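You operate a simulated robot arm through the tools that you are given. There is no shell and no other tool. Be economical: measure what you need, move in short steps, check, and stop when the job is done.

You run a simulated robot arm. Do the job below in one go: nothing can be reset, and whatever is moved stays where it is left.

## Task
Take the purple basket and put it on the second board from the bottom of the grey shelf. Take the mantle card and leave it on top of the clear tub. Put the name card labelled "Stenvarm" from the steel table on the wooden table and the name card marked "Slow run" on the brown table. Stack the box that says "card" from the steel table on top of the box marked "clips". Count the steel trays on the steel table, then put as many of the crucibles from the steel table on the log sheet. Put the fuse that says "72" from the steel table on the shelf under the instrument table and the fuse that says "26" on top of the brick there. Put two of the pad boxes from the steel table on the top of the furnace table. Fetch the tape roll and set it in the brown carton. Pull the green parts drawer open. Any order will do. Set down upright: purple basket, fuse, pad box.

It is judged by the outcome, as a careful person would: the job done as asked, and still so three seconds after it is handed in. It fails if anything else is knocked over, pushed out of place, dropped, spilled or broken. Flat cloth is picked up by pressing the open fingertips on it (5 to 10 N) and closing them slowly along it; thin cloth reads only 2 to 8 mm in the jaws.

## Robot
A 7-joint arm with a two-finger parallel gripper on a trunk, on a base that drives. Base frame: it is fixed to the floor where the robot stands at the start and does not move with it; the origin is under the middle of the robot, x ahead of it, y to its left, z up; the surface under the hand at the start is at about z = 0.87. Lengths are in m, angles in degrees, forces in N, time in s.
Its first joint turns from -166.0 to 166.0 degrees. Places, roughly: beige box, blue box, seal box [1, 3.25, 1]; brick (12x6x4 cm) [0.8, 3.6, 0.9]; brown table [1, -1.6, 0.8]; carton (25x31x11 cm) [0.6, 0.7, 0.9]; clear tub [0.5, 2, 1]; crucible (6x6x6 cm) [0.8, 3.8, 0.9]; fuse [0.5, 3.75, 1]; green parts drawer [8.5, 4.3, 0.9]; log sheet [0.5, 3.5, 0.75]; mantle card [1.25, 2, 1]; name card [0.75, 2.75, 1]; pad box [0.75, 1, 1]; purple basket [0.5, 0.25, 1]; second board of the grey shelf [-1.7, -3.5, 0.5]; shelf under the instrument table [-0.8, 5.8, 0.5]; steel tray (15x9x4 cm) [1.1, 3.2, 0.9]; tape roll (8x8x3 cm) [1, 0.6, 0.9]; top of the furnace table (13x55 cm) [2.1, 5.48, 0.88]; wooden table [4.2, 3, 0.8]. Payload 4.4 kg.
Tool frame: the origin (TCP) lies between the finger pads and is the grasp point; the fingertips stand 0.023 m ahead of it; z points along the fingers, y is the line along which they close. Largest opening 0.094 m; finger width 0.038, thickness 0.01; the body of the gripper, 0.054 by 0.096 m, starts 0.039 m behind the TCP.
Orientation is told as [roll, pitch, yaw] about the base's x, y, z axes, in that order, counted from this pose: with the fingers straight down and closing along the base's y, the tool's x points along the base's -x, its y along +y and its z along -z.

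## Interface
- The arm moves only by the tool jog_arm. Its argument "targets" is a list of rows, each an object of numbers (a shift or turn left out is 0, a gripper value left out holds the last): "x", "y", "z": the shift along the tool's x, y, z in units of 100 mm (1.0 is 100 mm); "rx", "ry", "rz": the turn, a rotation vector about the tool's x, y, z in units of 120 degrees (1.0 is 120 degrees); "hand": the closure, from 0 (fully open) to 1 (shut). In form: [{"x": .., "y": .., "z": .., "rx": .., "ry": .., "rz": .., "hand": ..}, ...]. A call has 1 to 12 rows; each row is the pose to reach, as a shift and turn from the pose commanded when the call began, along the tool's axes at that moment. A call with a number of a shift or a turn outside -1 to 1 is refused whole. Each row takes 0.2 s and may step no farther than 0.05 m and 8.6 degrees from the row before; otherwise, or with a gripper value out of range, the whole call is refused. A pose out of reach is approached as far as the arm can. The call stops where the force on the tool passes 40 N (or 10 N more than at its start, if that is more) or the arm is blocked; 0.2 s more then pass. The fingers move at their own pace (about 0.108 m/s each) and stop on an object; they squeeze with about 31 N. The grip force told is the motor's: it shows also when the fingers shut on nothing. Time passes only in rows, and 0.2 s behind the last, so rows that repeat a pose let the fingers close. It gives the time, the measured TCP pose, the force on the tool (base axes), the opening and the grip force at its end, in the units of the frame above (readings bear some noise), with the torque about the TCP (base axes, N m) and any sound that the robot's microphone picked up.
- Cameras (640 x 400 px; columns grow to the right, rows downward): "scene" is now at [0.183, 0.2343, 1.454]; the picture's right is [-0.00, -1.00, 0.00], its down [-0.69, 0.00, -0.72] and it looks along [0.72, -0.00, -0.69] (base axes); focal length 264 px, centre (320, 200). "wrist" rides on the gripper at [0.086, 0.016, -0.074] in the tool frame; the picture's right is [-0.18, 0.98, 0.00], its down [-0.58, -0.11, -0.81] and it looks along [-0.79, -0.15, 0.59] (tool axes); focal length 243 px, centre (320, 200).
- grab_frame(camera): a new picture of that camera. It takes no simulated time.
- base_move(legs): drives the robot by 1 to 6 legs, each [ahead, left, turn to the left] in m, m and degrees, along the robot's own axes; the way and the turn of a leg run together, so that a leg with both is an arc; at most 1.5 m and 180 degrees a leg. The arm and the cameras ride along, it lands a little off, and it stops where it bumps. It gives what a move gives.
- aim_head(pan, tilt): turns the head with the scene camera to pan (to the left, within 120 degrees either way) and tilt (down, from -29 to 69), counted from straight ahead of the robot. It gives what a move gives.
- probe_pixels(camera, pixels): for up to 12 pixels [column, row] of the newest picture of that camera ("zoom" is the newest enlarged one), the place [x, y, z] in the base frame of the surface seen there, good to about 0.002 m. It takes no simulated time.
- zoom(camera, box): a new picture of the part [left, top, right, bottom] of that camera's present view, enlarged. It takes no simulated time.
- close_job(): hands the job in; it is judged then, once.

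Keep the steps short. Do not move on a guess: measure, check each grasp and each placing, and mend mistakes. In all there are 385 turns and 348 pictures (those below and enlarged ones count). Leave the gripper open and the arm clear of the work at the hand-in unless told otherwise, and finish with a single line.

The tools are called after "Call:" as name(argument=value, ...) on one line, values as JSON. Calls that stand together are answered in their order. jog_arm: Moves the arm, as the interface text tells. Its arguments: {"type":"object","properties":{"targets":{"type":"array"}},"required":["targets"]} The other tools are called the same way: base_move (legs) drives the base; aim_head (pan, tilt) turns the head that bears the scene camera; grab_frame (camera) takes a picture; probe_pixels (camera, pixels) gives the place of the surface under pixels of a picture; zoom (camera, box) takes an enlarged picture of a part of a camera's view; close_job () hands the job in.

At the start:

```text
t: 0.0
tool_pos: [0.5042, 0.2188, 1.162]
orientation: [0.0, 0.0, 0.0]
force: [0.1, 0.1, -0.3]
torque: [0.0, -0.03, -0.02]
opening: 0.0939
gripper_force: 0.2
robot x, y, heading: [0.0031, -0.0019, -0.3]
head pan, tilt: [0.0, 43.6]
```

scene: 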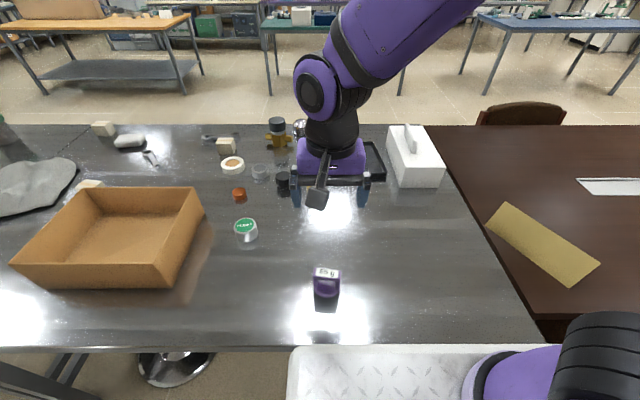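
wrist: 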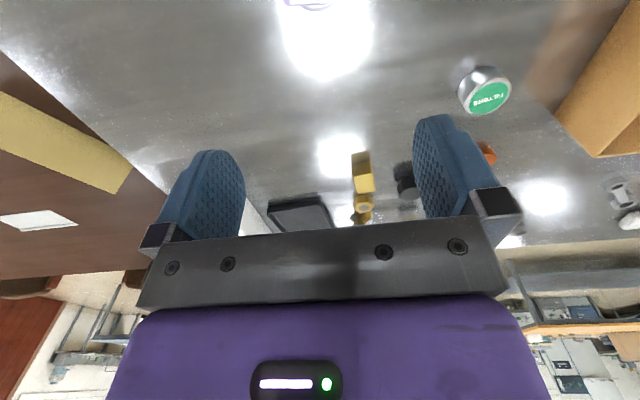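

I see the steel table with the carton and small items, and a small purple item at (326,282). First I look closer at the purple item and the left part of the table.

Call:
zoom(camera="scene", box=[180, 100, 460, 320])

Call:
zoom(camera="scene", box=[0, 100, 240, 300])

Call:
aim_head(pan=60, tilt=35)

Call:
grab_frame(camera="scene")

```text
1.82 times, centred on (320, 210) of scene
```

zoom: 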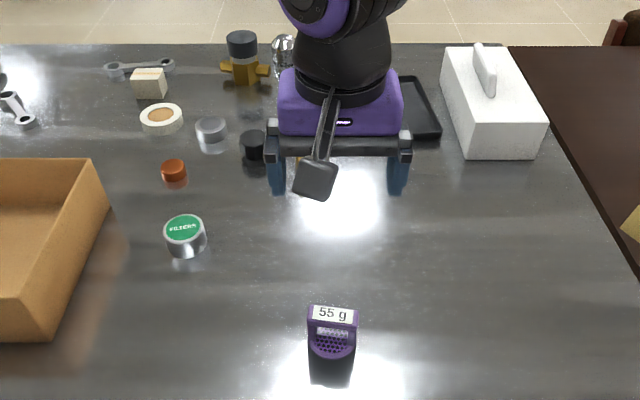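

```text
2.00 times, centred on (120, 200) of scene
```

zoom: 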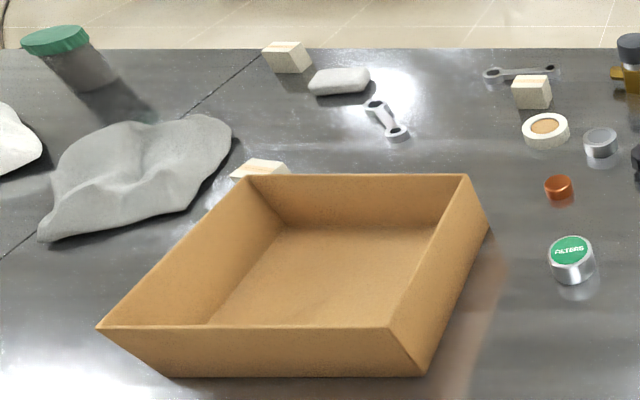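

```text
t: 1.3
tool_pos: [0.504, 0.2184, 1.1627]
orientation: [0.0, 0.0, -0.1]
force: [0.6, -0.6, 0.2]
torque: [0.0, 0.01, 0.01]
opening: 0.0941
gripper_force: 0.0
robot x, y, heading: [-0.0003, 0.0017, -0.1]
head pan, tilt: [60.0, 35.0]
```

```text
343 pictures are left
```

scene: 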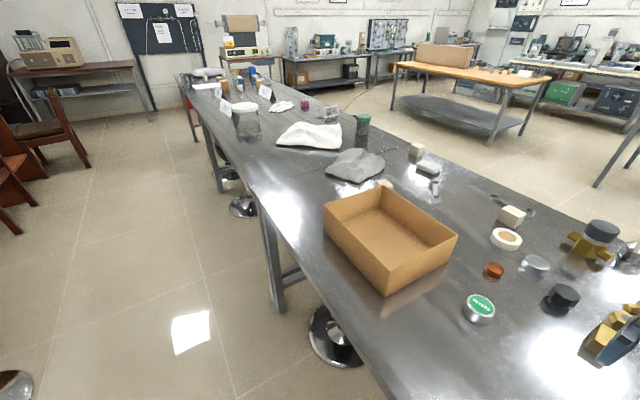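

The long steel table runs along y. I zoom into the parts to tell the objects apart.

Call:
zoom(camera="scene", box=[170, 60, 390, 200])

Call:
zoom(camera="scene", box=[380, 120, 640, 340])

Call:
zoom(camera="scene", box=[180, 20, 320, 110])

Call:
probe_pixels(camera="scene", pixels=[[506, 236], [380, 255], [511, 213], [428, 165], [416, 148], [387, 184], [480, 305]])

```text
2.86 times, centred on (280, 130) of scene
```

zoom: 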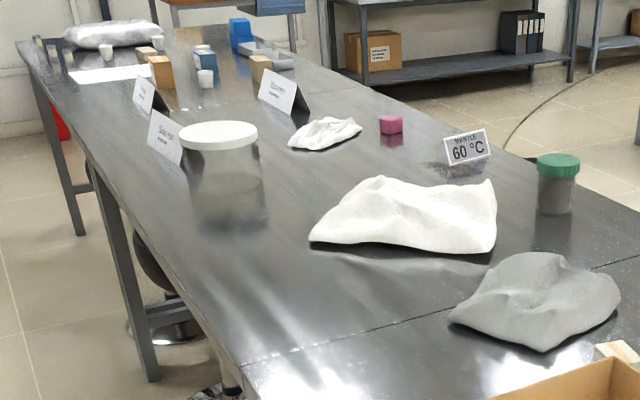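

```text
1.82 times, centred on (510, 230) of scene
```

zoom: 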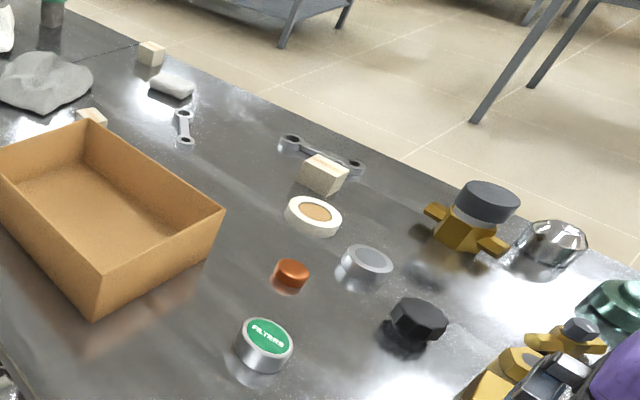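

```text
4.44 times, centred on (250, 65) of scene
```

zoom: 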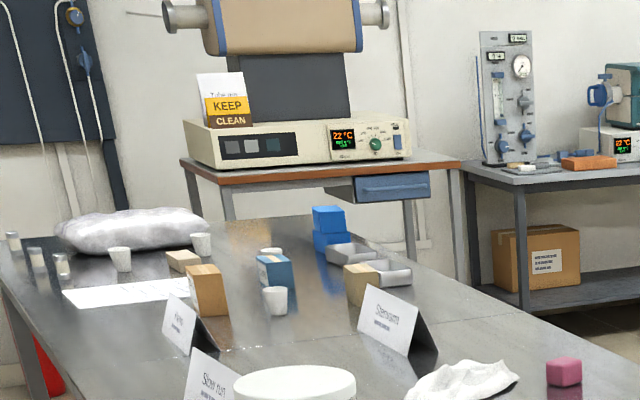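

```text
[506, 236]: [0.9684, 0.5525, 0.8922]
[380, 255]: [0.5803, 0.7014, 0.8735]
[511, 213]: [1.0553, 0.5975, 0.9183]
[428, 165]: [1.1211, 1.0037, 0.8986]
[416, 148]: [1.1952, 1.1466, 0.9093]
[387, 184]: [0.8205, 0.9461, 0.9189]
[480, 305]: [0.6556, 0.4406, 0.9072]
```

Tape roll at (0.97,0.55); cream boxes look like pad boxes. Now I look to the right and behind for the brown table and grey shelf.

Call:
aim_head(pan=-60, tilt=25)

Call:
grab_frame(camera="scene")

Call:
aim_head(pan=-118, tilt=20)

Call:
grab_frame(camera="scene")

```text
t: 3.3
tool_pos: [0.5041, 0.2197, 1.1629]
orientation: [-0.1, 0.0, -0.1]
force: [-1.4, 0.1, -0.7]
torque: [-0.01, -0.02, -0.04]
opening: 0.0941
gripper_force: 0.1
robot x, y, heading: [0.0026, 0.0019, -0.1]
head pan, tilt: [-60.0, 25.0]
```

```text
339 pictures are left
```

scene: 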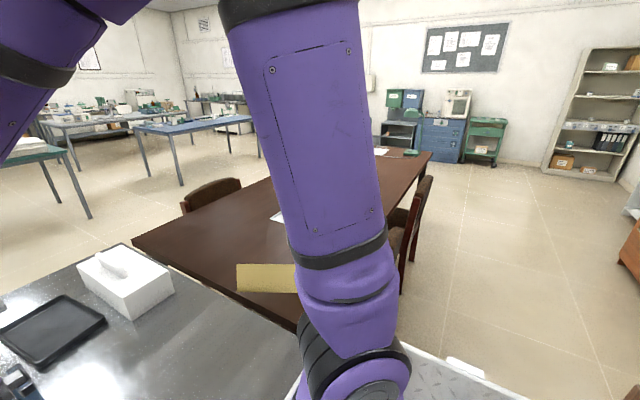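

```text
t: 4.6
tool_pos: [0.5046, 0.2203, 1.1623]
orientation: [0.0, 0.0, 0.0]
force: [0.4, 0.5, 1.2]
torque: [-0.03, 0.0, 0.04]
opening: 0.0939
gripper_force: 0.0
robot x, y, heading: [-0.0017, -0.0006, -0.2]
head pan, tilt: [-118.0, 20.0]
```

```text
338 pictures are left
```

scene: 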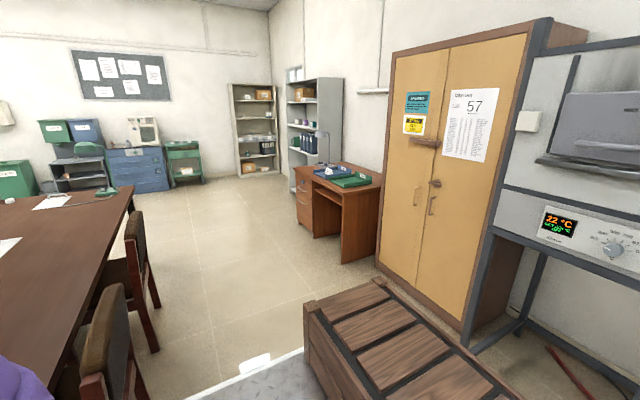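

Two shelves at (254,130) and (312,115). I probe them and the obstacles on the way.

Call:
zoom(camera="scene", box=[220, 60, 400, 270])

Call:
probe_pixels(camera="scene", pixels=[[254, 150], [300, 125], [300, 150], [300, 180], [300, 190], [316, 240], [305, 300], [150, 350], [60, 205], [210, 330], [345, 262], [245, 178]])

```text
1.90 times, centred on (310, 165) of scene
```

zoom: 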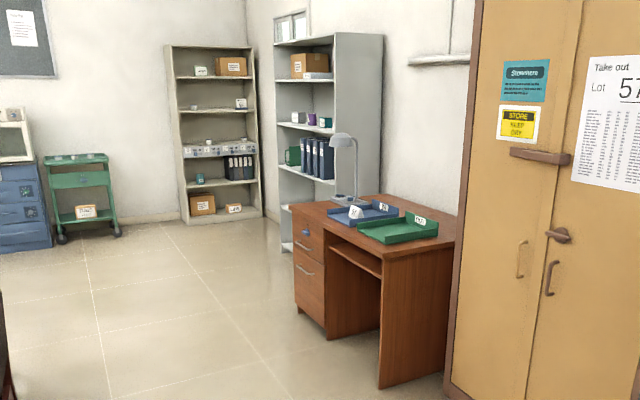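

```text
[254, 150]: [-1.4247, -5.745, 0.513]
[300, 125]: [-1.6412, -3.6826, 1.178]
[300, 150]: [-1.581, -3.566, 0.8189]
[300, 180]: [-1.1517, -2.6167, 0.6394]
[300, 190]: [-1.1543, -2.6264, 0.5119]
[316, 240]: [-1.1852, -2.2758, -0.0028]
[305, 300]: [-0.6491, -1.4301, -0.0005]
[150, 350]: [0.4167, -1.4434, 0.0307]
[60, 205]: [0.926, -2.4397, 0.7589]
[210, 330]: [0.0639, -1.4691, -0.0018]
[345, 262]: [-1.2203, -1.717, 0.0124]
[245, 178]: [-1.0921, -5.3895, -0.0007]
```

The first job is the tape roll. The stool base under the table may be in the way of the base, so I check the floor to the left.

Call:
aim_head(pan=50, tilt=60)

Call:
grab_frame(camera="scene")

Call:
probe_pixels(camera="scene", pixels=[[320, 100], [320, 200], [300, 150], [250, 150], [400, 300], [320, 380], [400, 390]])

```text
t: 7.1
tool_pos: [0.5041, 0.2196, 1.1619]
orientation: [-0.1, 0.0, 0.0]
force: [0.7, 0.1, -0.8]
torque: [-0.01, -0.03, -0.05]
opening: 0.0939
gripper_force: 0.2
robot x, y, heading: [0.0032, 0.0017, 0.1]
head pan, tilt: [50.0, 60.0]
```

```text
336 pictures are left
```

scene: 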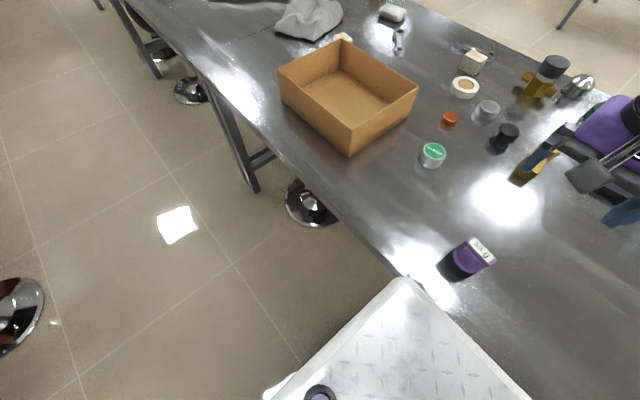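

```text
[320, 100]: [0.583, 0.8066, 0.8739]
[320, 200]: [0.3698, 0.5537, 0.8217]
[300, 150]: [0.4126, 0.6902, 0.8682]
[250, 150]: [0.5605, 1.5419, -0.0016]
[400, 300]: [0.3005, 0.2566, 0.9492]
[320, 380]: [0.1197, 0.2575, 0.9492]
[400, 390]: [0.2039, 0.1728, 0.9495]
```

The robot's own deck is at z=0.95, reaching x≈0.30. I probe the table edge and stool base and the tape.

Call:
probe_pixels(camera="scene", pixels=[[300, 215], [290, 205], [316, 215], [252, 180], [185, 95], [20, 300], [463, 86], [463, 97], [476, 88], [404, 280], [463, 258], [481, 249]])

```text
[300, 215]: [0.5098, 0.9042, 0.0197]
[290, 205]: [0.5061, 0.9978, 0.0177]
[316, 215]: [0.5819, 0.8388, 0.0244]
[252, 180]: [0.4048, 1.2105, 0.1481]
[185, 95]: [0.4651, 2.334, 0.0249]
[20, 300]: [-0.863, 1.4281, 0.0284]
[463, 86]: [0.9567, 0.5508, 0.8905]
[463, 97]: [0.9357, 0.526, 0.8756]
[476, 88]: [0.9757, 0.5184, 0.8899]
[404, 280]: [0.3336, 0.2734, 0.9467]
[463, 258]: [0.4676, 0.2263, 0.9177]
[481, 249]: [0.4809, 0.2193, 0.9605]
```

The lane along the table is clear. I drive left 0.5 m (a bit ahead) to reach the tape roll.

Call:
base_move(legs=[[0.03, 0.5, 0]])

Call:
aim_head(pan=0, tilt=50)

Call:
grab_frame(camera="scene")

Call:
grab_frame(camera="wrist")

```text
t: 10.1
tool_pos: [0.5224, 0.7211, 1.1635]
orientation: [0.0, 0.0, 0.2]
force: [1.4, -0.3, 0.0]
torque: [0.0, 0.01, 0.02]
opening: 0.094
gripper_force: 0.0
robot x, y, heading: [0.0158, 0.499, 0.4]
head pan, tilt: [50.0, 60.0]
```

```text
t: 11.2
tool_pos: [0.523, 0.722, 1.1623]
orientation: [0.0, -0.1, 0.2]
force: [0.5, 0.9, -0.6]
torque: [-0.02, 0.0, 0.0]
opening: 0.0938
gripper_force: 0.1
robot x, y, heading: [0.0196, 0.4962, 0.1]
head pan, tilt: [0.0, 50.0]
```

```text
335 pictures are left
```

scene: 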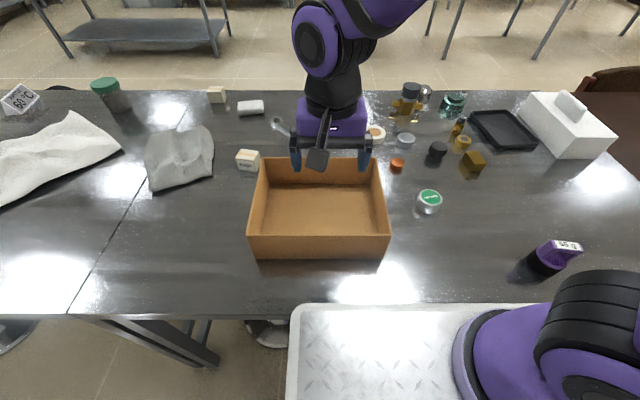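

```text
334 pictures are left
```

wrist: 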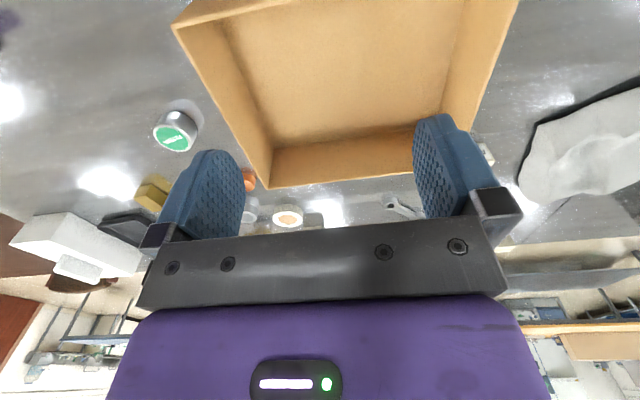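

I zoom on the tape roll at (376,132) to measure it precisely.

Call:
zoom(camera="scene", box=[320, 80, 440, 180])

Call:
zoom(camera="wrist", box=[200, 180, 340, 260])

Call:
probe_pixels(camera="zoom", pixels=[[410, 175], [340, 175], [460, 175], [290, 155], [395, 150]])

```text
4.00 times, centred on (380, 130) of scene
```

zoom: 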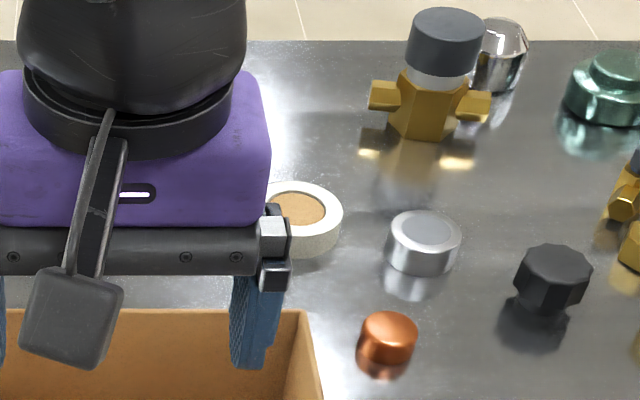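

```text
4.57 times, centred on (270, 220) of wrist
```

zoom: 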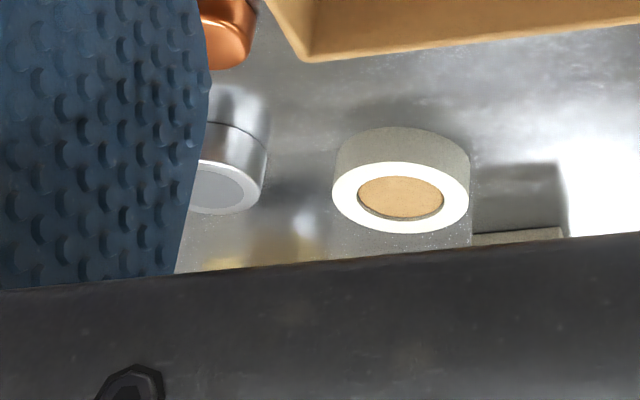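

```text
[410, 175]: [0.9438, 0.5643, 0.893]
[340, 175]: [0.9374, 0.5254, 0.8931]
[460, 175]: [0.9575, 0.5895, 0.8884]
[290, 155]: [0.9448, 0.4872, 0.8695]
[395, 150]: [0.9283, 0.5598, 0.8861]
```

I probe the rim of the tape on all sides to find its centre and width.

Call:
probe_pixels(camera="zoom", pixels=[[337, 195], [466, 197], [400, 229], [400, 165], [345, 195], [458, 197], [400, 145]])

```text
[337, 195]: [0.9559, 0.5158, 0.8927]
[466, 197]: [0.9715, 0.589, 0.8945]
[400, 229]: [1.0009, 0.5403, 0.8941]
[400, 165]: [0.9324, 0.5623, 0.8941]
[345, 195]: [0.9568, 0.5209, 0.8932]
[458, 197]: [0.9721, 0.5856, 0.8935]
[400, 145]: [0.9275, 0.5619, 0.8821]
```

Tape centre (0.966,0.551), top z 0.894, about 76 mm wide. I move over it at height in five short calls.

Call:
jog_arm(targets=[{"x": -0.443, "y": -0.171}, {"x": -0.885, "y": -0.342}])

Call:
jog_arm(targets=[{"x": -0.443, "y": -0.171}, {"x": -0.885, "y": -0.342}])

Call:
jog_arm(targets=[{"x": -0.443, "y": -0.171}, {"x": -0.885, "y": -0.342}])

Call:
jog_arm(targets=[{"x": -0.443, "y": -0.171}, {"x": -0.885, "y": -0.342}])

Call:
jog_arm(targets=[{"x": -0.443, "y": -0.171}, {"x": -0.885, "y": -0.342}])

Call:
grab_frame(camera="wrist")

```text
t: 11.8
tool_pos: [0.6111, 0.6916, 1.1607]
orientation: [0.0, 0.0, 0.2]
force: [-0.7, 0.4, -0.3]
torque: [-0.02, -0.06, -0.01]
opening: 0.0939
gripper_force: 0.1
robot x, y, heading: [0.0175, 0.5022, 0.4]
head pan, tilt: [0.0, 50.0]
```

```text
t: 12.4
tool_pos: [0.6997, 0.6566, 1.1612]
orientation: [0.0, 0.0, 0.2]
force: [-0.6, 1.4, 0.3]
torque: [-0.01, -0.04, -0.02]
opening: 0.0937
gripper_force: 0.1
robot x, y, heading: [0.0173, 0.4976, 0.1]
head pan, tilt: [0.0, 50.0]
```

```text
t: 13.0
tool_pos: [0.7868, 0.6214, 1.1618]
orientation: [0.0, 0.1, 0.3]
force: [-0.9, 0.5, 0.4]
torque: [-0.02, -0.03, 0.02]
opening: 0.0938
gripper_force: 0.1
robot x, y, heading: [0.0151, 0.4989, 0.0]
head pan, tilt: [0.0, 50.0]
```

```text
t: 13.6
tool_pos: [0.8732, 0.5857, 1.1625]
orientation: [0.0, -0.1, 0.3]
force: [0.3, -0.4, 0.6]
torque: [-0.03, -0.04, 0.0]
opening: 0.0941
gripper_force: 0.1
robot x, y, heading: [0.0183, 0.5015, -0.1]
head pan, tilt: [0.0, 50.0]
```

```text
t: 14.2
tool_pos: [0.965, 0.5518, 1.1638]
orientation: [0.0, -0.1, 0.2]
force: [-0.7, 0.1, 1.6]
torque: [-0.01, -0.03, -0.02]
opening: 0.0942
gripper_force: 0.0
robot x, y, heading: [0.0175, 0.5018, 0.2]
head pan, tilt: [0.0, 50.0]
```

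```text
331 pictures are left
```

wrist: 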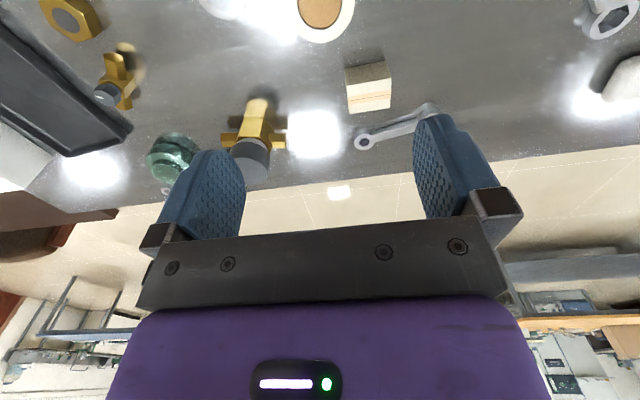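

Over the tape at (0.965,0.552). I descend 0.2 m and look.

Call:
jog_arm(targets=[{"z": 0.48}, {"z": 0.96}])

Call:
jog_arm(targets=[{"z": 0.48}, {"z": 0.9}])

Call:
grab_frame(camera="wrist")

Call:
zoom(camera="scene", box=[260, 60, 460, 180])

```text
t: 14.8
tool_pos: [0.9632, 0.5527, 1.0679]
orientation: [-0.1, -0.1, 0.2]
force: [-1.4, -0.1, 0.6]
torque: [0.01, -0.02, -0.02]
opening: 0.0942
gripper_force: 0.1
robot x, y, heading: [0.0167, 0.4998, 0.1]
head pan, tilt: [0.0, 50.0]
```

```text
t: 15.4
tool_pos: [0.9646, 0.5526, 0.9744]
orientation: [0.0, 0.1, 0.3]
force: [-0.1, 0.8, 1.4]
torque: [0.02, 0.0, 0.01]
opening: 0.094
gripper_force: 0.0
robot x, y, heading: [0.0159, 0.5014, 0.4]
head pan, tilt: [0.0, 50.0]
```

```text
330 pictures are left
```

wrist: 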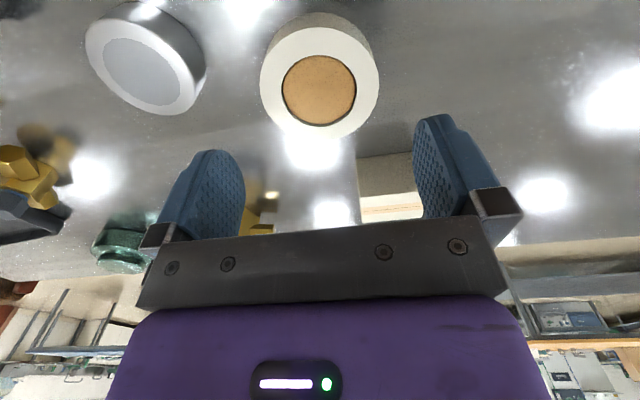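

```text
3.20 times, centred on (360, 120) of scene
```

zoom: 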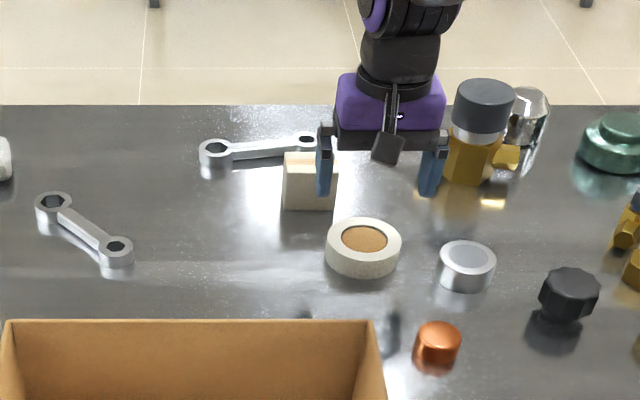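

I re-probe the tape rim in the wrist picture to confirm alignment.

Call:
grab_frame(camera="wrist")

Call:
probe_pixels(camera="wrist", pixels=[[265, 80], [374, 85], [320, 30], [320, 133], [360, 190], [190, 50]])

```text
328 pictures are left
```

wrist: 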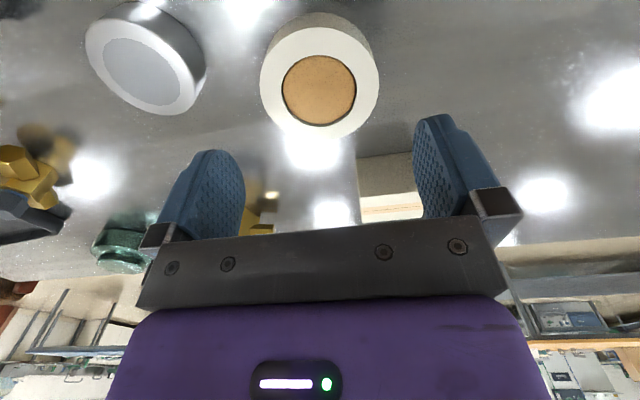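

```text
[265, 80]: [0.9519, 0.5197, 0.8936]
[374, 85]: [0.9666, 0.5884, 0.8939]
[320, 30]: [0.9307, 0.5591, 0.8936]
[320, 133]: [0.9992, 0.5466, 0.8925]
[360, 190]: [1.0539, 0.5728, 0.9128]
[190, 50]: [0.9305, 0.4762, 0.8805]
```

Centred within 1 mm. I descend to TCP z≈0.898 and close.

Call:
jog_arm(targets=[{"z": 0.4}, {"z": 0.77}])

Call:
jog_arm(targets=[{"hand": 0.3}, {"hand": 0.6}, {"hand": 0.6}, {"hand": 0.6}])

Call:
jog_arm(targets=[{"z": -0.45}, {"z": -0.9}])

Call:
grab_frame(camera="wrist")

```text
t: 16.0
tool_pos: [0.9659, 0.5524, 0.9005]
orientation: [0.0, -0.1, 0.2]
force: [-1.1, -0.1, 0.4]
torque: [-0.03, -0.03, 0.01]
opening: 0.0939
gripper_force: 0.0
robot x, y, heading: [0.0154, 0.5018, 0.1]
head pan, tilt: [0.0, 50.0]
```

```text
t: 17.0
tool_pos: [0.966, 0.5533, 0.8993]
orientation: [0.0, 0.1, 0.2]
force: [0.6, -0.3, 0.9]
torque: [0.01, -0.06, 0.0]
opening: 0.0783
gripper_force: 31.2
robot x, y, heading: [0.0179, 0.5009, 0.2]
head pan, tilt: [0.0, 50.0]
```

```text
t: 17.6
tool_pos: [0.9622, 0.5519, 0.9877]
orientation: [0.0, 0.0, 0.2]
force: [0.1, 0.6, -0.5]
torque: [0.03, 0.01, -0.04]
opening: 0.0375
gripper_force: 0.1
robot x, y, heading: [0.0166, 0.504, 0.3]
head pan, tilt: [0.0, 50.0]
```

```text
327 pictures are left
```

wrist: 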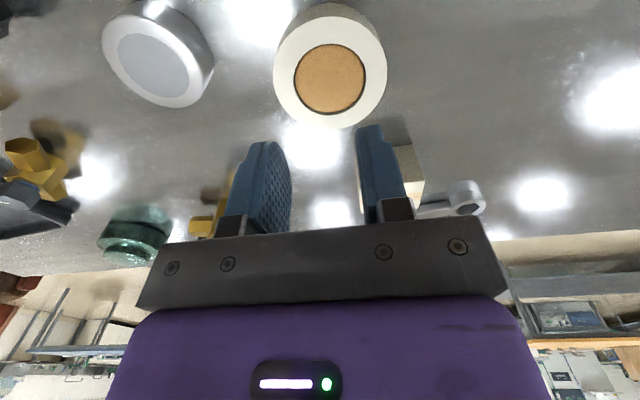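

The tape slipped out on lifting. I re-open and re-measure, then grip lower and lift slower.

Call:
jog_arm(targets=[{"hand": 0.5}, {"hand": 0}, {"hand": 0}, {"hand": 0}])

Call:
probe_pixels(camera="wrist", pixels=[[276, 70], [384, 70], [330, 14], [330, 125], [400, 240]])

```text
t: 18.6
tool_pos: [0.9622, 0.552, 0.9887]
orientation: [0.0, 0.0, 0.3]
force: [0.2, 0.1, -0.1]
torque: [0.03, 0.0, 0.0]
opening: 0.094
gripper_force: 0.1
robot x, y, heading: [0.0154, 0.5029, -0.0]
head pan, tilt: [0.0, 50.0]
```

```text
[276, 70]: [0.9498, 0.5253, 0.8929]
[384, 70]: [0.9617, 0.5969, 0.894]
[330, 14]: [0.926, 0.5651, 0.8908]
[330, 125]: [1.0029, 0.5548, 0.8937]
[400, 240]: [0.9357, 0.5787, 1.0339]
```

The tape moved 8 mm in y. I shift, go lower (z≈0.894), close fully and lift slowly.

Call:
jog_arm(targets=[{"y": 0.08, "x": -0.01}, {"y": 0.08, "x": -0.01, "z": 0.48}, {"y": 0.08, "x": -0.01, "z": 0.8}, {"y": 0.08, "x": -0.01, "z": 0.95}])

Call:
jog_arm(targets=[{"hand": 0.2}, {"hand": 0.4}, {"hand": 1}, {"hand": 1}, {"hand": 1}])

Call:
jog_arm(targets=[{"z": -0.05}, {"z": -0.1}, {"z": -0.15}, {"z": -0.2}])

Call:
zoom(camera="scene", box=[260, 60, 460, 180])

```text
t: 19.6
tool_pos: [0.9649, 0.5613, 0.8951]
orientation: [0.0, 0.0, 0.2]
force: [1.5, 0.2, 1.6]
torque: [0.02, 0.0, 0.0]
opening: 0.0942
gripper_force: 0.2
robot x, y, heading: [0.0167, 0.5017, 0.6]
head pan, tilt: [0.0, 50.0]
```

```text
t: 20.8
tool_pos: [0.9649, 0.5622, 0.8943]
orientation: [-0.1, 0.0, 0.3]
force: [-0.4, -0.3, -0.9]
torque: [-0.01, -0.02, 0.0]
opening: 0.0788
gripper_force: 30.7
robot x, y, heading: [0.0175, 0.5003, 0.2]
head pan, tilt: [0.0, 50.0]
```

```text
t: 21.8
tool_pos: [0.9665, 0.5607, 0.9155]
orientation: [0.0, 0.0, 0.2]
force: [0.0, -0.8, -0.7]
torque: [0.05, 0.0, 0.01]
opening: 0.0786
gripper_force: 31.0
robot x, y, heading: [0.0153, 0.5043, 0.2]
head pan, tilt: [0.0, 50.0]
```

```text
3.20 times, centred on (360, 120) of scene
```

zoom: 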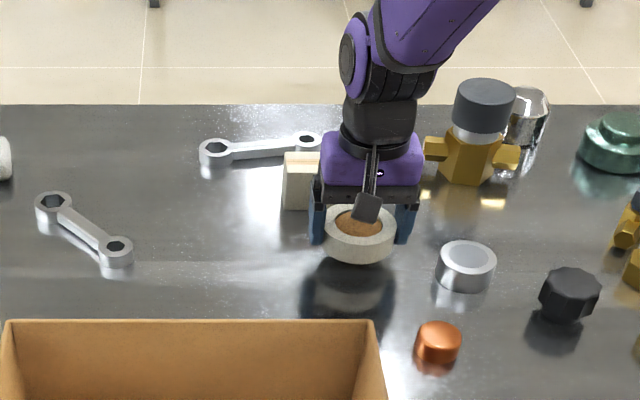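

Held at 78.6 mm. I lift to z≈1.085 and travel toward the carton centre (0.63,0.70).

Call:
jog_arm(targets=[{"z": -0.25}, {"z": -0.5}, {"z": -0.75}, {"z": -1.0}])

Call:
jog_arm(targets=[{"z": -0.25}, {"z": -0.5}, {"z": -0.7}])

Call:
jog_arm(targets=[{"x": 0.3, "y": 0.12}, {"x": 0.6, "y": 0.24}, {"x": 0.85, "y": 0.35}])

Call:
jog_arm(targets=[{"x": 0.3, "y": 0.12}, {"x": 0.6, "y": 0.24}, {"x": 0.85, "y": 0.35}])

Call:
jog_arm(targets=[{"x": 0.3, "y": 0.12}, {"x": 0.6, "y": 0.24}, {"x": 0.85, "y": 0.35}])

Call:
jog_arm(targets=[{"x": 0.3, "y": 0.12}, {"x": 0.6, "y": 0.24}, {"x": 0.8, "y": 0.34}])

Call:
grab_frame(camera="scene")

Call:
probe_pixels(camera="scene", pixels=[[320, 235], [320, 230], [255, 200], [386, 200], [275, 160], [260, 220], [380, 220]])

```text
t: 22.8
tool_pos: [0.9675, 0.5599, 1.0149]
orientation: [0.0, 0.1, 0.3]
force: [0.4, -0.2, -1.7]
torque: [-0.02, 0.0, 0.0]
opening: 0.0791
gripper_force: 31.1
robot x, y, heading: [0.0186, 0.5033, 0.1]
head pan, tilt: [0.0, 50.0]
```

```text
t: 23.6
tool_pos: [0.9677, 0.5589, 1.0852]
orientation: [0.0, -0.1, 0.2]
force: [-0.2, 0.3, -0.6]
torque: [0.02, 0.0, 0.02]
opening: 0.0789
gripper_force: 31.1
robot x, y, heading: [0.0192, 0.505, 0.2]
head pan, tilt: [0.0, 50.0]
```

```text
t: 24.4
tool_pos: [0.8809, 0.5953, 1.0845]
orientation: [0.0, 0.0, 0.2]
force: [0.2, -0.5, -0.6]
torque: [0.01, 0.03, 0.01]
opening: 0.079
gripper_force: 31.3
robot x, y, heading: [0.0161, 0.504, 0.2]
head pan, tilt: [0.0, 50.0]
```

```text
t: 25.2
tool_pos: [0.794, 0.6292, 1.0836]
orientation: [0.0, 0.1, 0.1]
force: [-0.1, 0.4, -1.3]
torque: [0.01, 0.0, 0.02]
opening: 0.0789
gripper_force: 30.6
robot x, y, heading: [0.0198, 0.4991, 0.1]
head pan, tilt: [0.0, 50.0]
```

```text
t: 26.0
tool_pos: [0.7097, 0.6629, 1.0839]
orientation: [0.1, 0.1, 0.2]
force: [0.6, -0.2, -1.0]
torque: [0.05, 0.01, -0.02]
opening: 0.0786
gripper_force: 31.1
robot x, y, heading: [0.0174, 0.5025, -0.2]
head pan, tilt: [0.0, 50.0]
```

```text
t: 26.8
tool_pos: [0.6281, 0.6968, 1.0843]
orientation: [0.0, -0.1, 0.3]
force: [-0.5, 0.4, -0.4]
torque: [0.01, 0.01, -0.01]
opening: 0.0785
gripper_force: 31.1
robot x, y, heading: [0.018, 0.4995, 0.5]
head pan, tilt: [0.0, 50.0]
```

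```text
325 pictures are left
```

scene: 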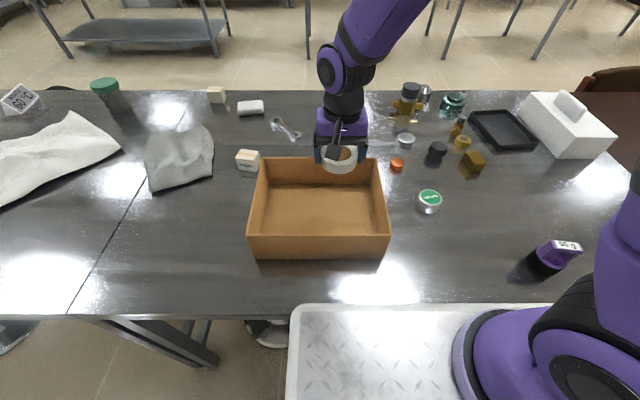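

```text
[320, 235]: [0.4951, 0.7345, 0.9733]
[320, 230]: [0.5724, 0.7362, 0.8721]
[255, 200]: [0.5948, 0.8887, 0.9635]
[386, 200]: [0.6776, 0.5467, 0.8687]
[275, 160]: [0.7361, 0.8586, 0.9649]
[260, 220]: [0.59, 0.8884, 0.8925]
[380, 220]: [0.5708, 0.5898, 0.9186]
```

Carton interior x 0.50–0.745, y 0.59–0.885. I shift to (0.655,0.73) and lower toward the floor.

Call:
jog_arm(targets=[{"x": -0.27, "y": 0.33}, {"x": -0.27, "y": 0.33, "z": 0.3}, {"x": -0.27, "y": 0.33, "z": 0.65}, {"x": -0.27, "y": 0.33, "z": 1.0}])

Call:
jog_arm(targets=[{"z": 0.3}, {"z": 0.5}, {"z": 0.65}, {"z": 0.77}])

Call:
grab_frame(camera="scene")

```text
t: 27.8
tool_pos: [0.6559, 0.7339, 0.9845]
orientation: [0.0, -0.1, 0.2]
force: [0.1, 0.2, -0.6]
torque: [0.04, 0.01, 0.02]
opening: 0.0786
gripper_force: 31.0
robot x, y, heading: [0.0185, 0.506, 0.1]
head pan, tilt: [0.0, 50.0]
```

```text
t: 28.8
tool_pos: [0.6567, 0.7312, 0.9075]
orientation: [0.0, -0.1, 0.2]
force: [0.0, 0.5, 0.6]
torque: [0.0, 0.01, -0.01]
opening: 0.0788
gripper_force: 30.8
robot x, y, heading: [0.0163, 0.5028, -0.1]
head pan, tilt: [0.0, 50.0]
```

```text
324 pictures are left
```

scene: 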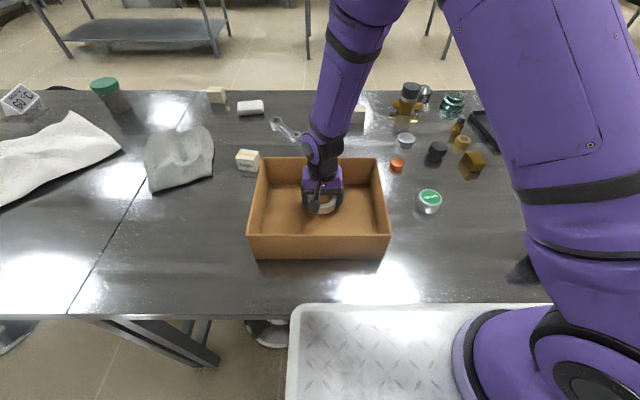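

I lower the last ~8 mm, open, and rise.

Call:
jog_arm(targets=[{"z": 0.05}, {"z": 0.085}])

Call:
jog_arm(targets=[{"hand": 0.1}, {"hand": 0.0}, {"hand": 0.0}])

Call:
jog_arm(targets=[{"z": -0.3}, {"z": -0.6}, {"z": -1.0}])

Call:
jog_arm(targets=[{"z": -0.4}, {"z": -0.8}])

Call:
grab_frame(camera="scene")

```text
t: 29.4
tool_pos: [0.6579, 0.7321, 0.8994]
orientation: [0.0, 0.0, 0.2]
force: [-1.2, -1.1, 12.7]
torque: [-0.1, 0.05, -0.05]
opening: 0.0787
gripper_force: 30.9
robot x, y, heading: [0.0217, 0.5019, -0.2]
head pan, tilt: [0.0, 50.0]
```

```text
t: 30.2
tool_pos: [0.6569, 0.7313, 0.8989]
orientation: [0.0, 0.1, 0.2]
force: [-0.2, 0.4, -0.2]
torque: [0.01, 0.03, 0.01]
opening: 0.0939
gripper_force: 0.1
robot x, y, heading: [0.0181, 0.5021, 0.0]
head pan, tilt: [0.0, 50.0]
```

```text
t: 31.0
tool_pos: [0.6551, 0.7304, 0.9997]
orientation: [0.0, 0.1, 0.2]
force: [0.2, -0.7, -0.7]
torque: [0.0, 0.01, -0.01]
opening: 0.094
gripper_force: 0.0
robot x, y, heading: [0.0184, 0.5011, 0.2]
head pan, tilt: [0.0, 50.0]
```

```text
t: 31.6
tool_pos: [0.6567, 0.7324, 1.0793]
orientation: [0.0, 0.0, 0.2]
force: [1.4, 0.4, 0.0]
torque: [0.01, 0.06, 0.04]
opening: 0.094
gripper_force: 0.0
robot x, y, heading: [0.0204, 0.5, 0.4]
head pan, tilt: [0.0, 50.0]
```

```text
323 pictures are left
```

scene: 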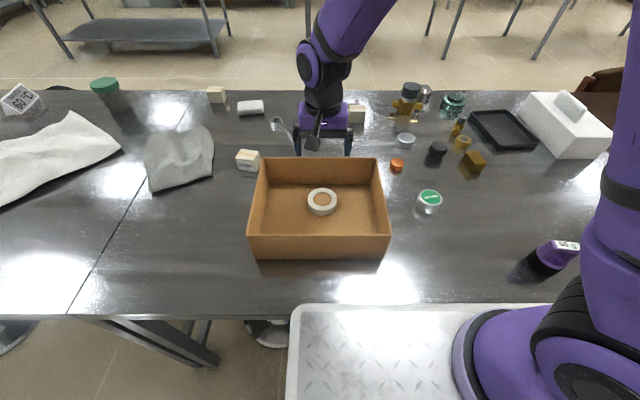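

Tape is in the carton. Next, the purple basket: I drive back 0.17 m and right 0.28 m, and look at it.

Call:
base_move(legs=[[-0.17, -0.28, 0]])

Call:
grab_frame(camera="scene")

Call:
zoom(camera="scene", box=[240, 160, 400, 260])

Call:
grab_frame(camera="wrist")

```text
t: 33.8
tool_pos: [0.4844, 0.4563, 1.0795]
orientation: [0.1, -0.1, 0.3]
force: [0.2, 0.2, -0.3]
torque: [0.03, 0.02, 0.0]
opening: 0.0941
gripper_force: 0.0
robot x, y, heading: [-0.1582, 0.2272, 0.2]
head pan, tilt: [0.0, 50.0]
```

```text
322 pictures are left
```

scene: 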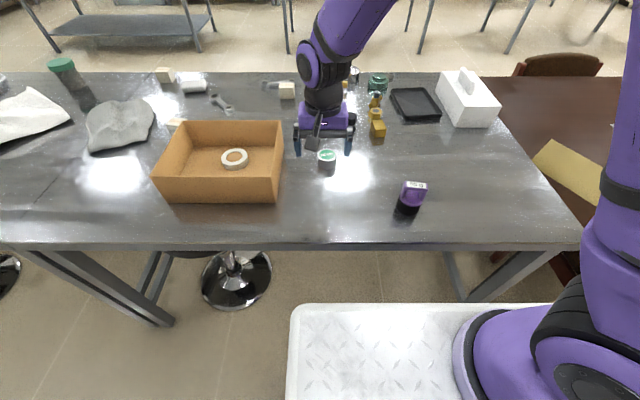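

```text
4.00 times, centred on (320, 210) of scene
```

zoom: 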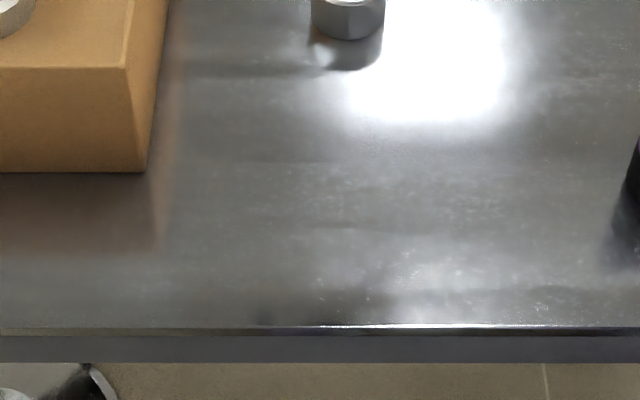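

```text
320 pictures are left
```

wrist: 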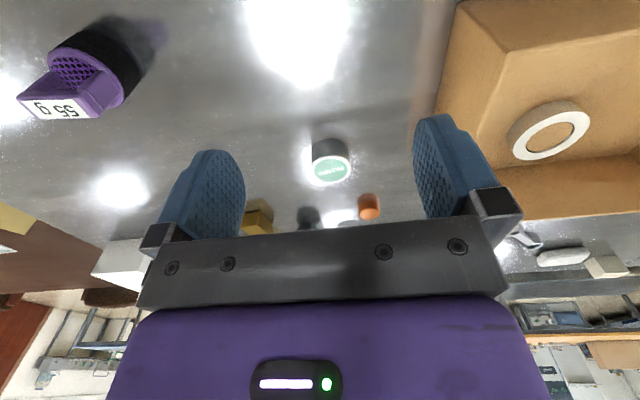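

The basket is at (411,197). I zoom on it in both views and probe.

Call:
zoom(camera="wrist", box=[0, 0, 180, 140])

Call:
zoom(camera="scene", box=[380, 165, 444, 225])

Call:
probe_pixels(camera="zoom", pixels=[[310, 175], [280, 160], [400, 175], [370, 170], [320, 230], [240, 260], [250, 320], [330, 370], [390, 250]])

```text
2.86 times, centred on (90, 70) of wrist
```

zoom: 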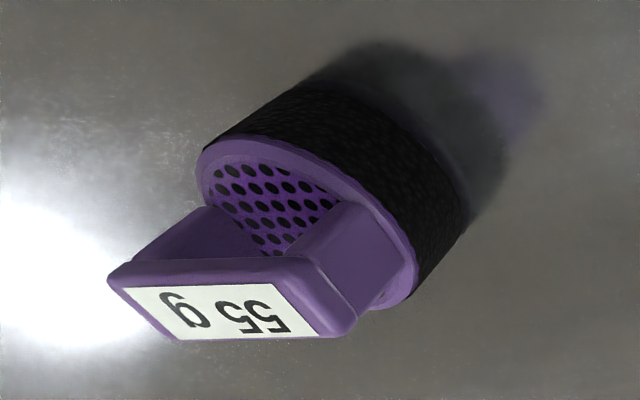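

```text
6.67 times, centred on (412, 195) of scene
```

zoom: 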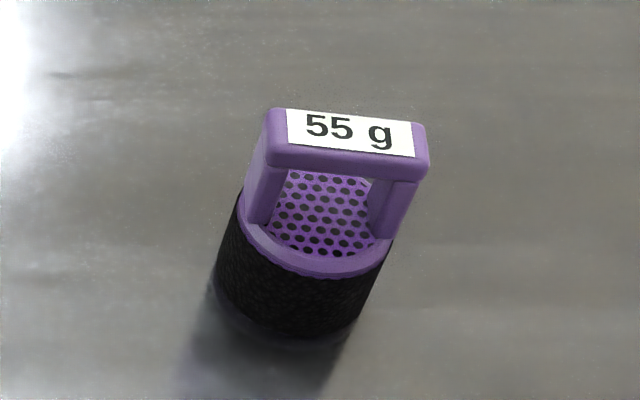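

```text
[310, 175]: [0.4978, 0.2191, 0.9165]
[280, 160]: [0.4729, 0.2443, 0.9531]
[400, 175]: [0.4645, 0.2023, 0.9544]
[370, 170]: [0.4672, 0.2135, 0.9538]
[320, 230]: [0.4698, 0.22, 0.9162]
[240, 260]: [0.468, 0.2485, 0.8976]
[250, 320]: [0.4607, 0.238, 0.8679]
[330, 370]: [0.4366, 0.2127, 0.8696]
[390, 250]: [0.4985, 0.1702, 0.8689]
```

The basket is a small cup with a loop handle. I probe the handle's corners to get its top height, angle and width.

Call:
probe_pixels(camera="zoom", pixels=[[276, 113], [416, 127], [424, 158], [270, 148], [345, 130], [345, 155], [420, 172], [255, 200], [400, 215], [245, 215], [393, 240], [320, 268]])

Call:
grab_frame(camera="wrist")

Call:
probe_pixels(camera="wrist", pixels=[[32, 94], [95, 97], [90, 115], [45, 115], [75, 85], [115, 88], [63, 60], [78, 108]])

```text
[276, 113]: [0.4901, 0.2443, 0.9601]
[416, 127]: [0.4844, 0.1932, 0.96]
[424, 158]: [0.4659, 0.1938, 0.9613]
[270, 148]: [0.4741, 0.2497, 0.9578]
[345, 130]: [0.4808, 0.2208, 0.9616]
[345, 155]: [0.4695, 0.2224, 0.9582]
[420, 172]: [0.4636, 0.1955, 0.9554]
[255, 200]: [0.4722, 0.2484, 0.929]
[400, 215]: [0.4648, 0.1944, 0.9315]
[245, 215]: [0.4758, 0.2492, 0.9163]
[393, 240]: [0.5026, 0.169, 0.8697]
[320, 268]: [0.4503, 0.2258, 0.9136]
```

```text
317 pictures are left
```

wrist: 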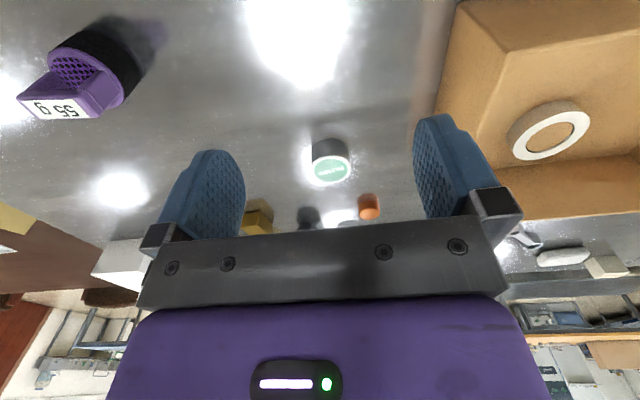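

```text
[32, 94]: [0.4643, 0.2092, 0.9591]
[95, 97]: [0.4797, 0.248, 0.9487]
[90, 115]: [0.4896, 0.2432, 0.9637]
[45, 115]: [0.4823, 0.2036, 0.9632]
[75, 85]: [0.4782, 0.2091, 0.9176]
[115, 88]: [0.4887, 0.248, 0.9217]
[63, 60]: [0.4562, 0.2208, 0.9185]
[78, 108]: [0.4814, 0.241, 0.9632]
```

Handle: centre (0.4785,0.2205), top 0.963, 56 mm long, turned −8°. For the shelf I'll need a tilted tool, so I back off 0.15 m, then position, yaw and tilt 55° in front of it.

Call:
base_move(legs=[[-0.15, 0, 0]])

Call:
jog_arm(targets=[{"y": -0.48}, {"y": -0.96}])

Call:
jog_arm(targets=[{"y": -0.45, "x": -0.2}, {"y": -0.9, "x": -0.4}])

Call:
jog_arm(targets=[{"rz": 0.067, "y": -0.36}])

Call:
jog_arm(targets=[{"ry": -0.065}, {"ry": -0.13}, {"ry": -0.195}, {"ry": -0.26}, {"ry": -0.325}, {"ry": -0.39}, {"ry": -0.458}])

Call:
grab_frame(camera="wrist")

Call:
grab_frame(camera="scene")

```text
t: 35.2
tool_pos: [0.333, 0.4564, 1.0806]
orientation: [-0.1, 0.0, 0.4]
force: [-0.1, 0.8, 0.7]
torque: [0.03, 0.01, -0.03]
opening: 0.094
gripper_force: 0.1
robot x, y, heading: [-0.3027, 0.2223, 0.7]
head pan, tilt: [0.0, 50.0]
```

```text
t: 35.8
tool_pos: [0.3344, 0.3628, 1.0789]
orientation: [-0.1, 0.0, 0.5]
force: [-0.5, 1.0, -0.9]
torque: [-0.07, 0.01, 0.0]
opening: 0.0942
gripper_force: 0.1
robot x, y, heading: [-0.3045, 0.2265, 0.4]
head pan, tilt: [0.0, 50.0]
```

```text
t: 36.4
tool_pos: [0.3754, 0.2728, 1.0798]
orientation: [0.0, 0.0, 0.5]
force: [-0.2, 0.3, -0.4]
torque: [-0.06, 0.01, 0.0]
opening: 0.0939
gripper_force: 0.0
robot x, y, heading: [-0.3013, 0.2271, 0.1]
head pan, tilt: [0.0, 50.0]
```

```text
t: 36.8
tool_pos: [0.3761, 0.2354, 1.0802]
orientation: [0.0, 0.0, -7.6]
force: [0.2, 0.4, 0.5]
torque: [-0.02, -0.02, 0.0]
opening: 0.0939
gripper_force: 0.1
robot x, y, heading: [-0.3071, 0.2221, 0.2]
head pan, tilt: [0.0, 50.0]
```

```text
t: 38.4
tool_pos: [0.3894, 0.238, 1.0806]
orientation: [0.0, -55.2, -7.7]
force: [0.7, -1.1, 0.1]
torque: [-0.01, -0.01, 0.03]
opening: 0.0942
gripper_force: 0.0
out of reach, approached as far as the arm can: row 7
robot x, y, heading: [-0.3045, 0.2258, 0.2]
head pan, tilt: [0.0, 50.0]
```

```text
316 pictures are left
```

wrist: 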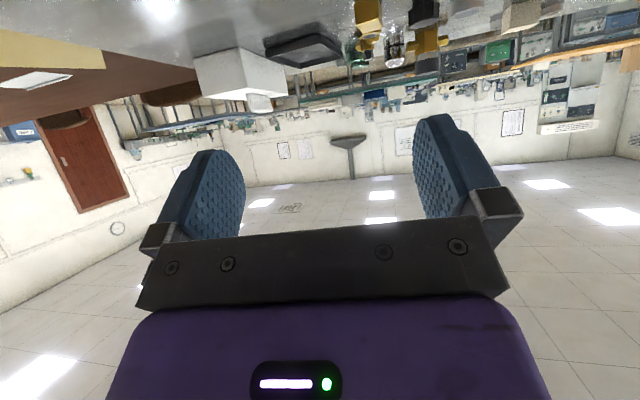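

```text
315 pictures are left
```

scene: 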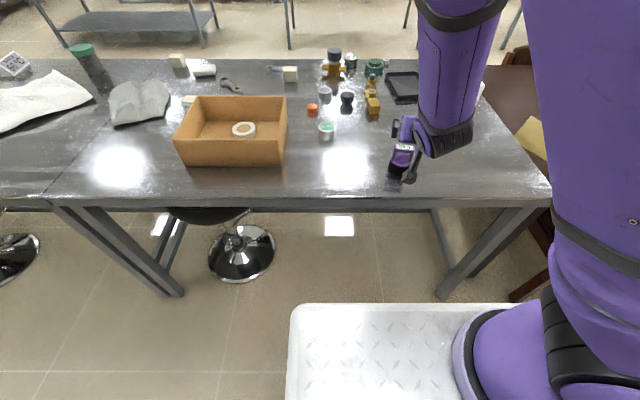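

Tilt −55° achieved but at the inner reach limit; I back the base 0.08 m and move to the standoff point in front of the handle.

Call:
base_move(legs=[[-0.09, 0, 0]])

Call:
jog_arm(targets=[{"x": 0.08, "z": 0.48}, {"x": 0.17, "z": 0.96}])

Call:
grab_frame(camera="scene")

Call:
grab_frame(camera="wrist")

```text
t: 39.5
tool_pos: [0.2992, 0.2382, 1.0816]
orientation: [0.0, -54.9, -7.6]
force: [0.6, -0.3, -0.4]
torque: [-0.01, -0.03, -0.01]
opening: 0.094
gripper_force: 0.1
robot x, y, heading: [-0.3916, 0.2228, 0.5]
head pan, tilt: [0.0, 50.0]
```

```text
t: 40.1
tool_pos: [0.3674, 0.2275, 1.0144]
orientation: [0.1, -55.1, -7.5]
force: [-0.5, 1.4, -0.1]
torque: [-0.03, -0.02, -0.01]
opening: 0.0944
gripper_force: 0.0
robot x, y, heading: [-0.3929, 0.2225, 0.6]
head pan, tilt: [0.0, 50.0]
```

```text
314 pictures are left
```

scene: 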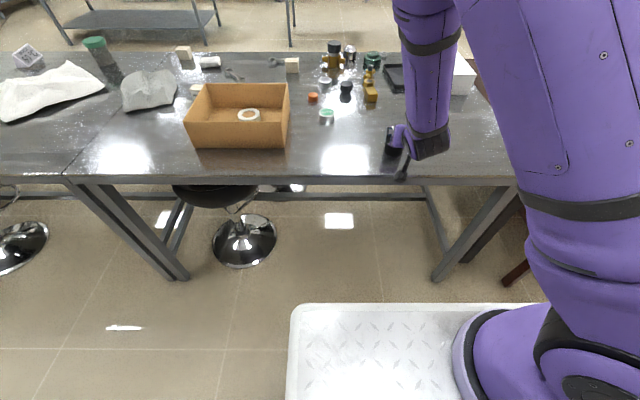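

```text
313 pictures are left
```

wrist: 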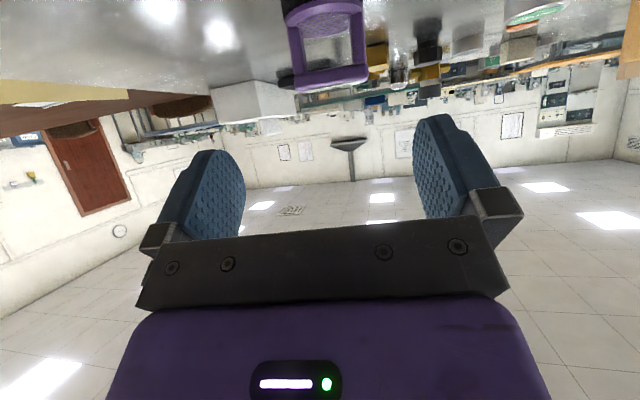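

Handle ahead at (326,45) in the wrist view. I advance partway along the tool axis with the small lateral fix, then look.

Call:
jog_arm(targets=[{"y": 0.077, "x": -0.02, "z": 0.35}, {"y": 0.077, "x": -0.04, "z": 0.7}])

Call:
grab_frame(camera="wrist")

Call:
probe_pixels(camera="wrist", pixels=[[320, 80], [290, 80], [350, 80]])

```text
t: 40.7
tool_pos: [0.4265, 0.2286, 0.977]
orientation: [0.0, -54.9, -7.6]
force: [-0.4, -0.3, 0.1]
torque: [-0.05, 0.01, -0.02]
opening: 0.0941
gripper_force: 0.2
robot x, y, heading: [-0.3922, 0.2222, 0.5]
head pan, tilt: [0.0, 50.0]
```

```text
312 pictures are left
```

wrist: 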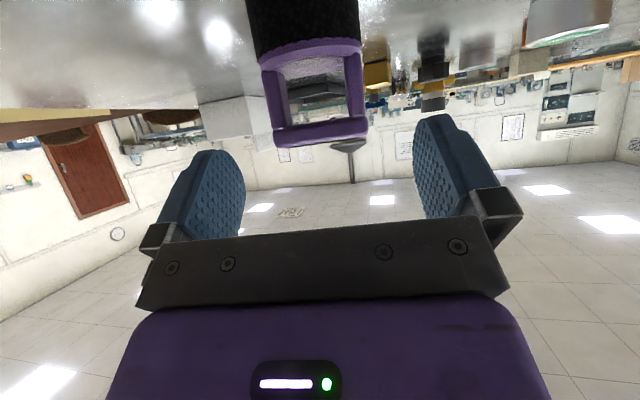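

```text
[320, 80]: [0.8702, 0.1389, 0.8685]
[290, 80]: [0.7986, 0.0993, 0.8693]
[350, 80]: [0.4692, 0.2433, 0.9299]
```

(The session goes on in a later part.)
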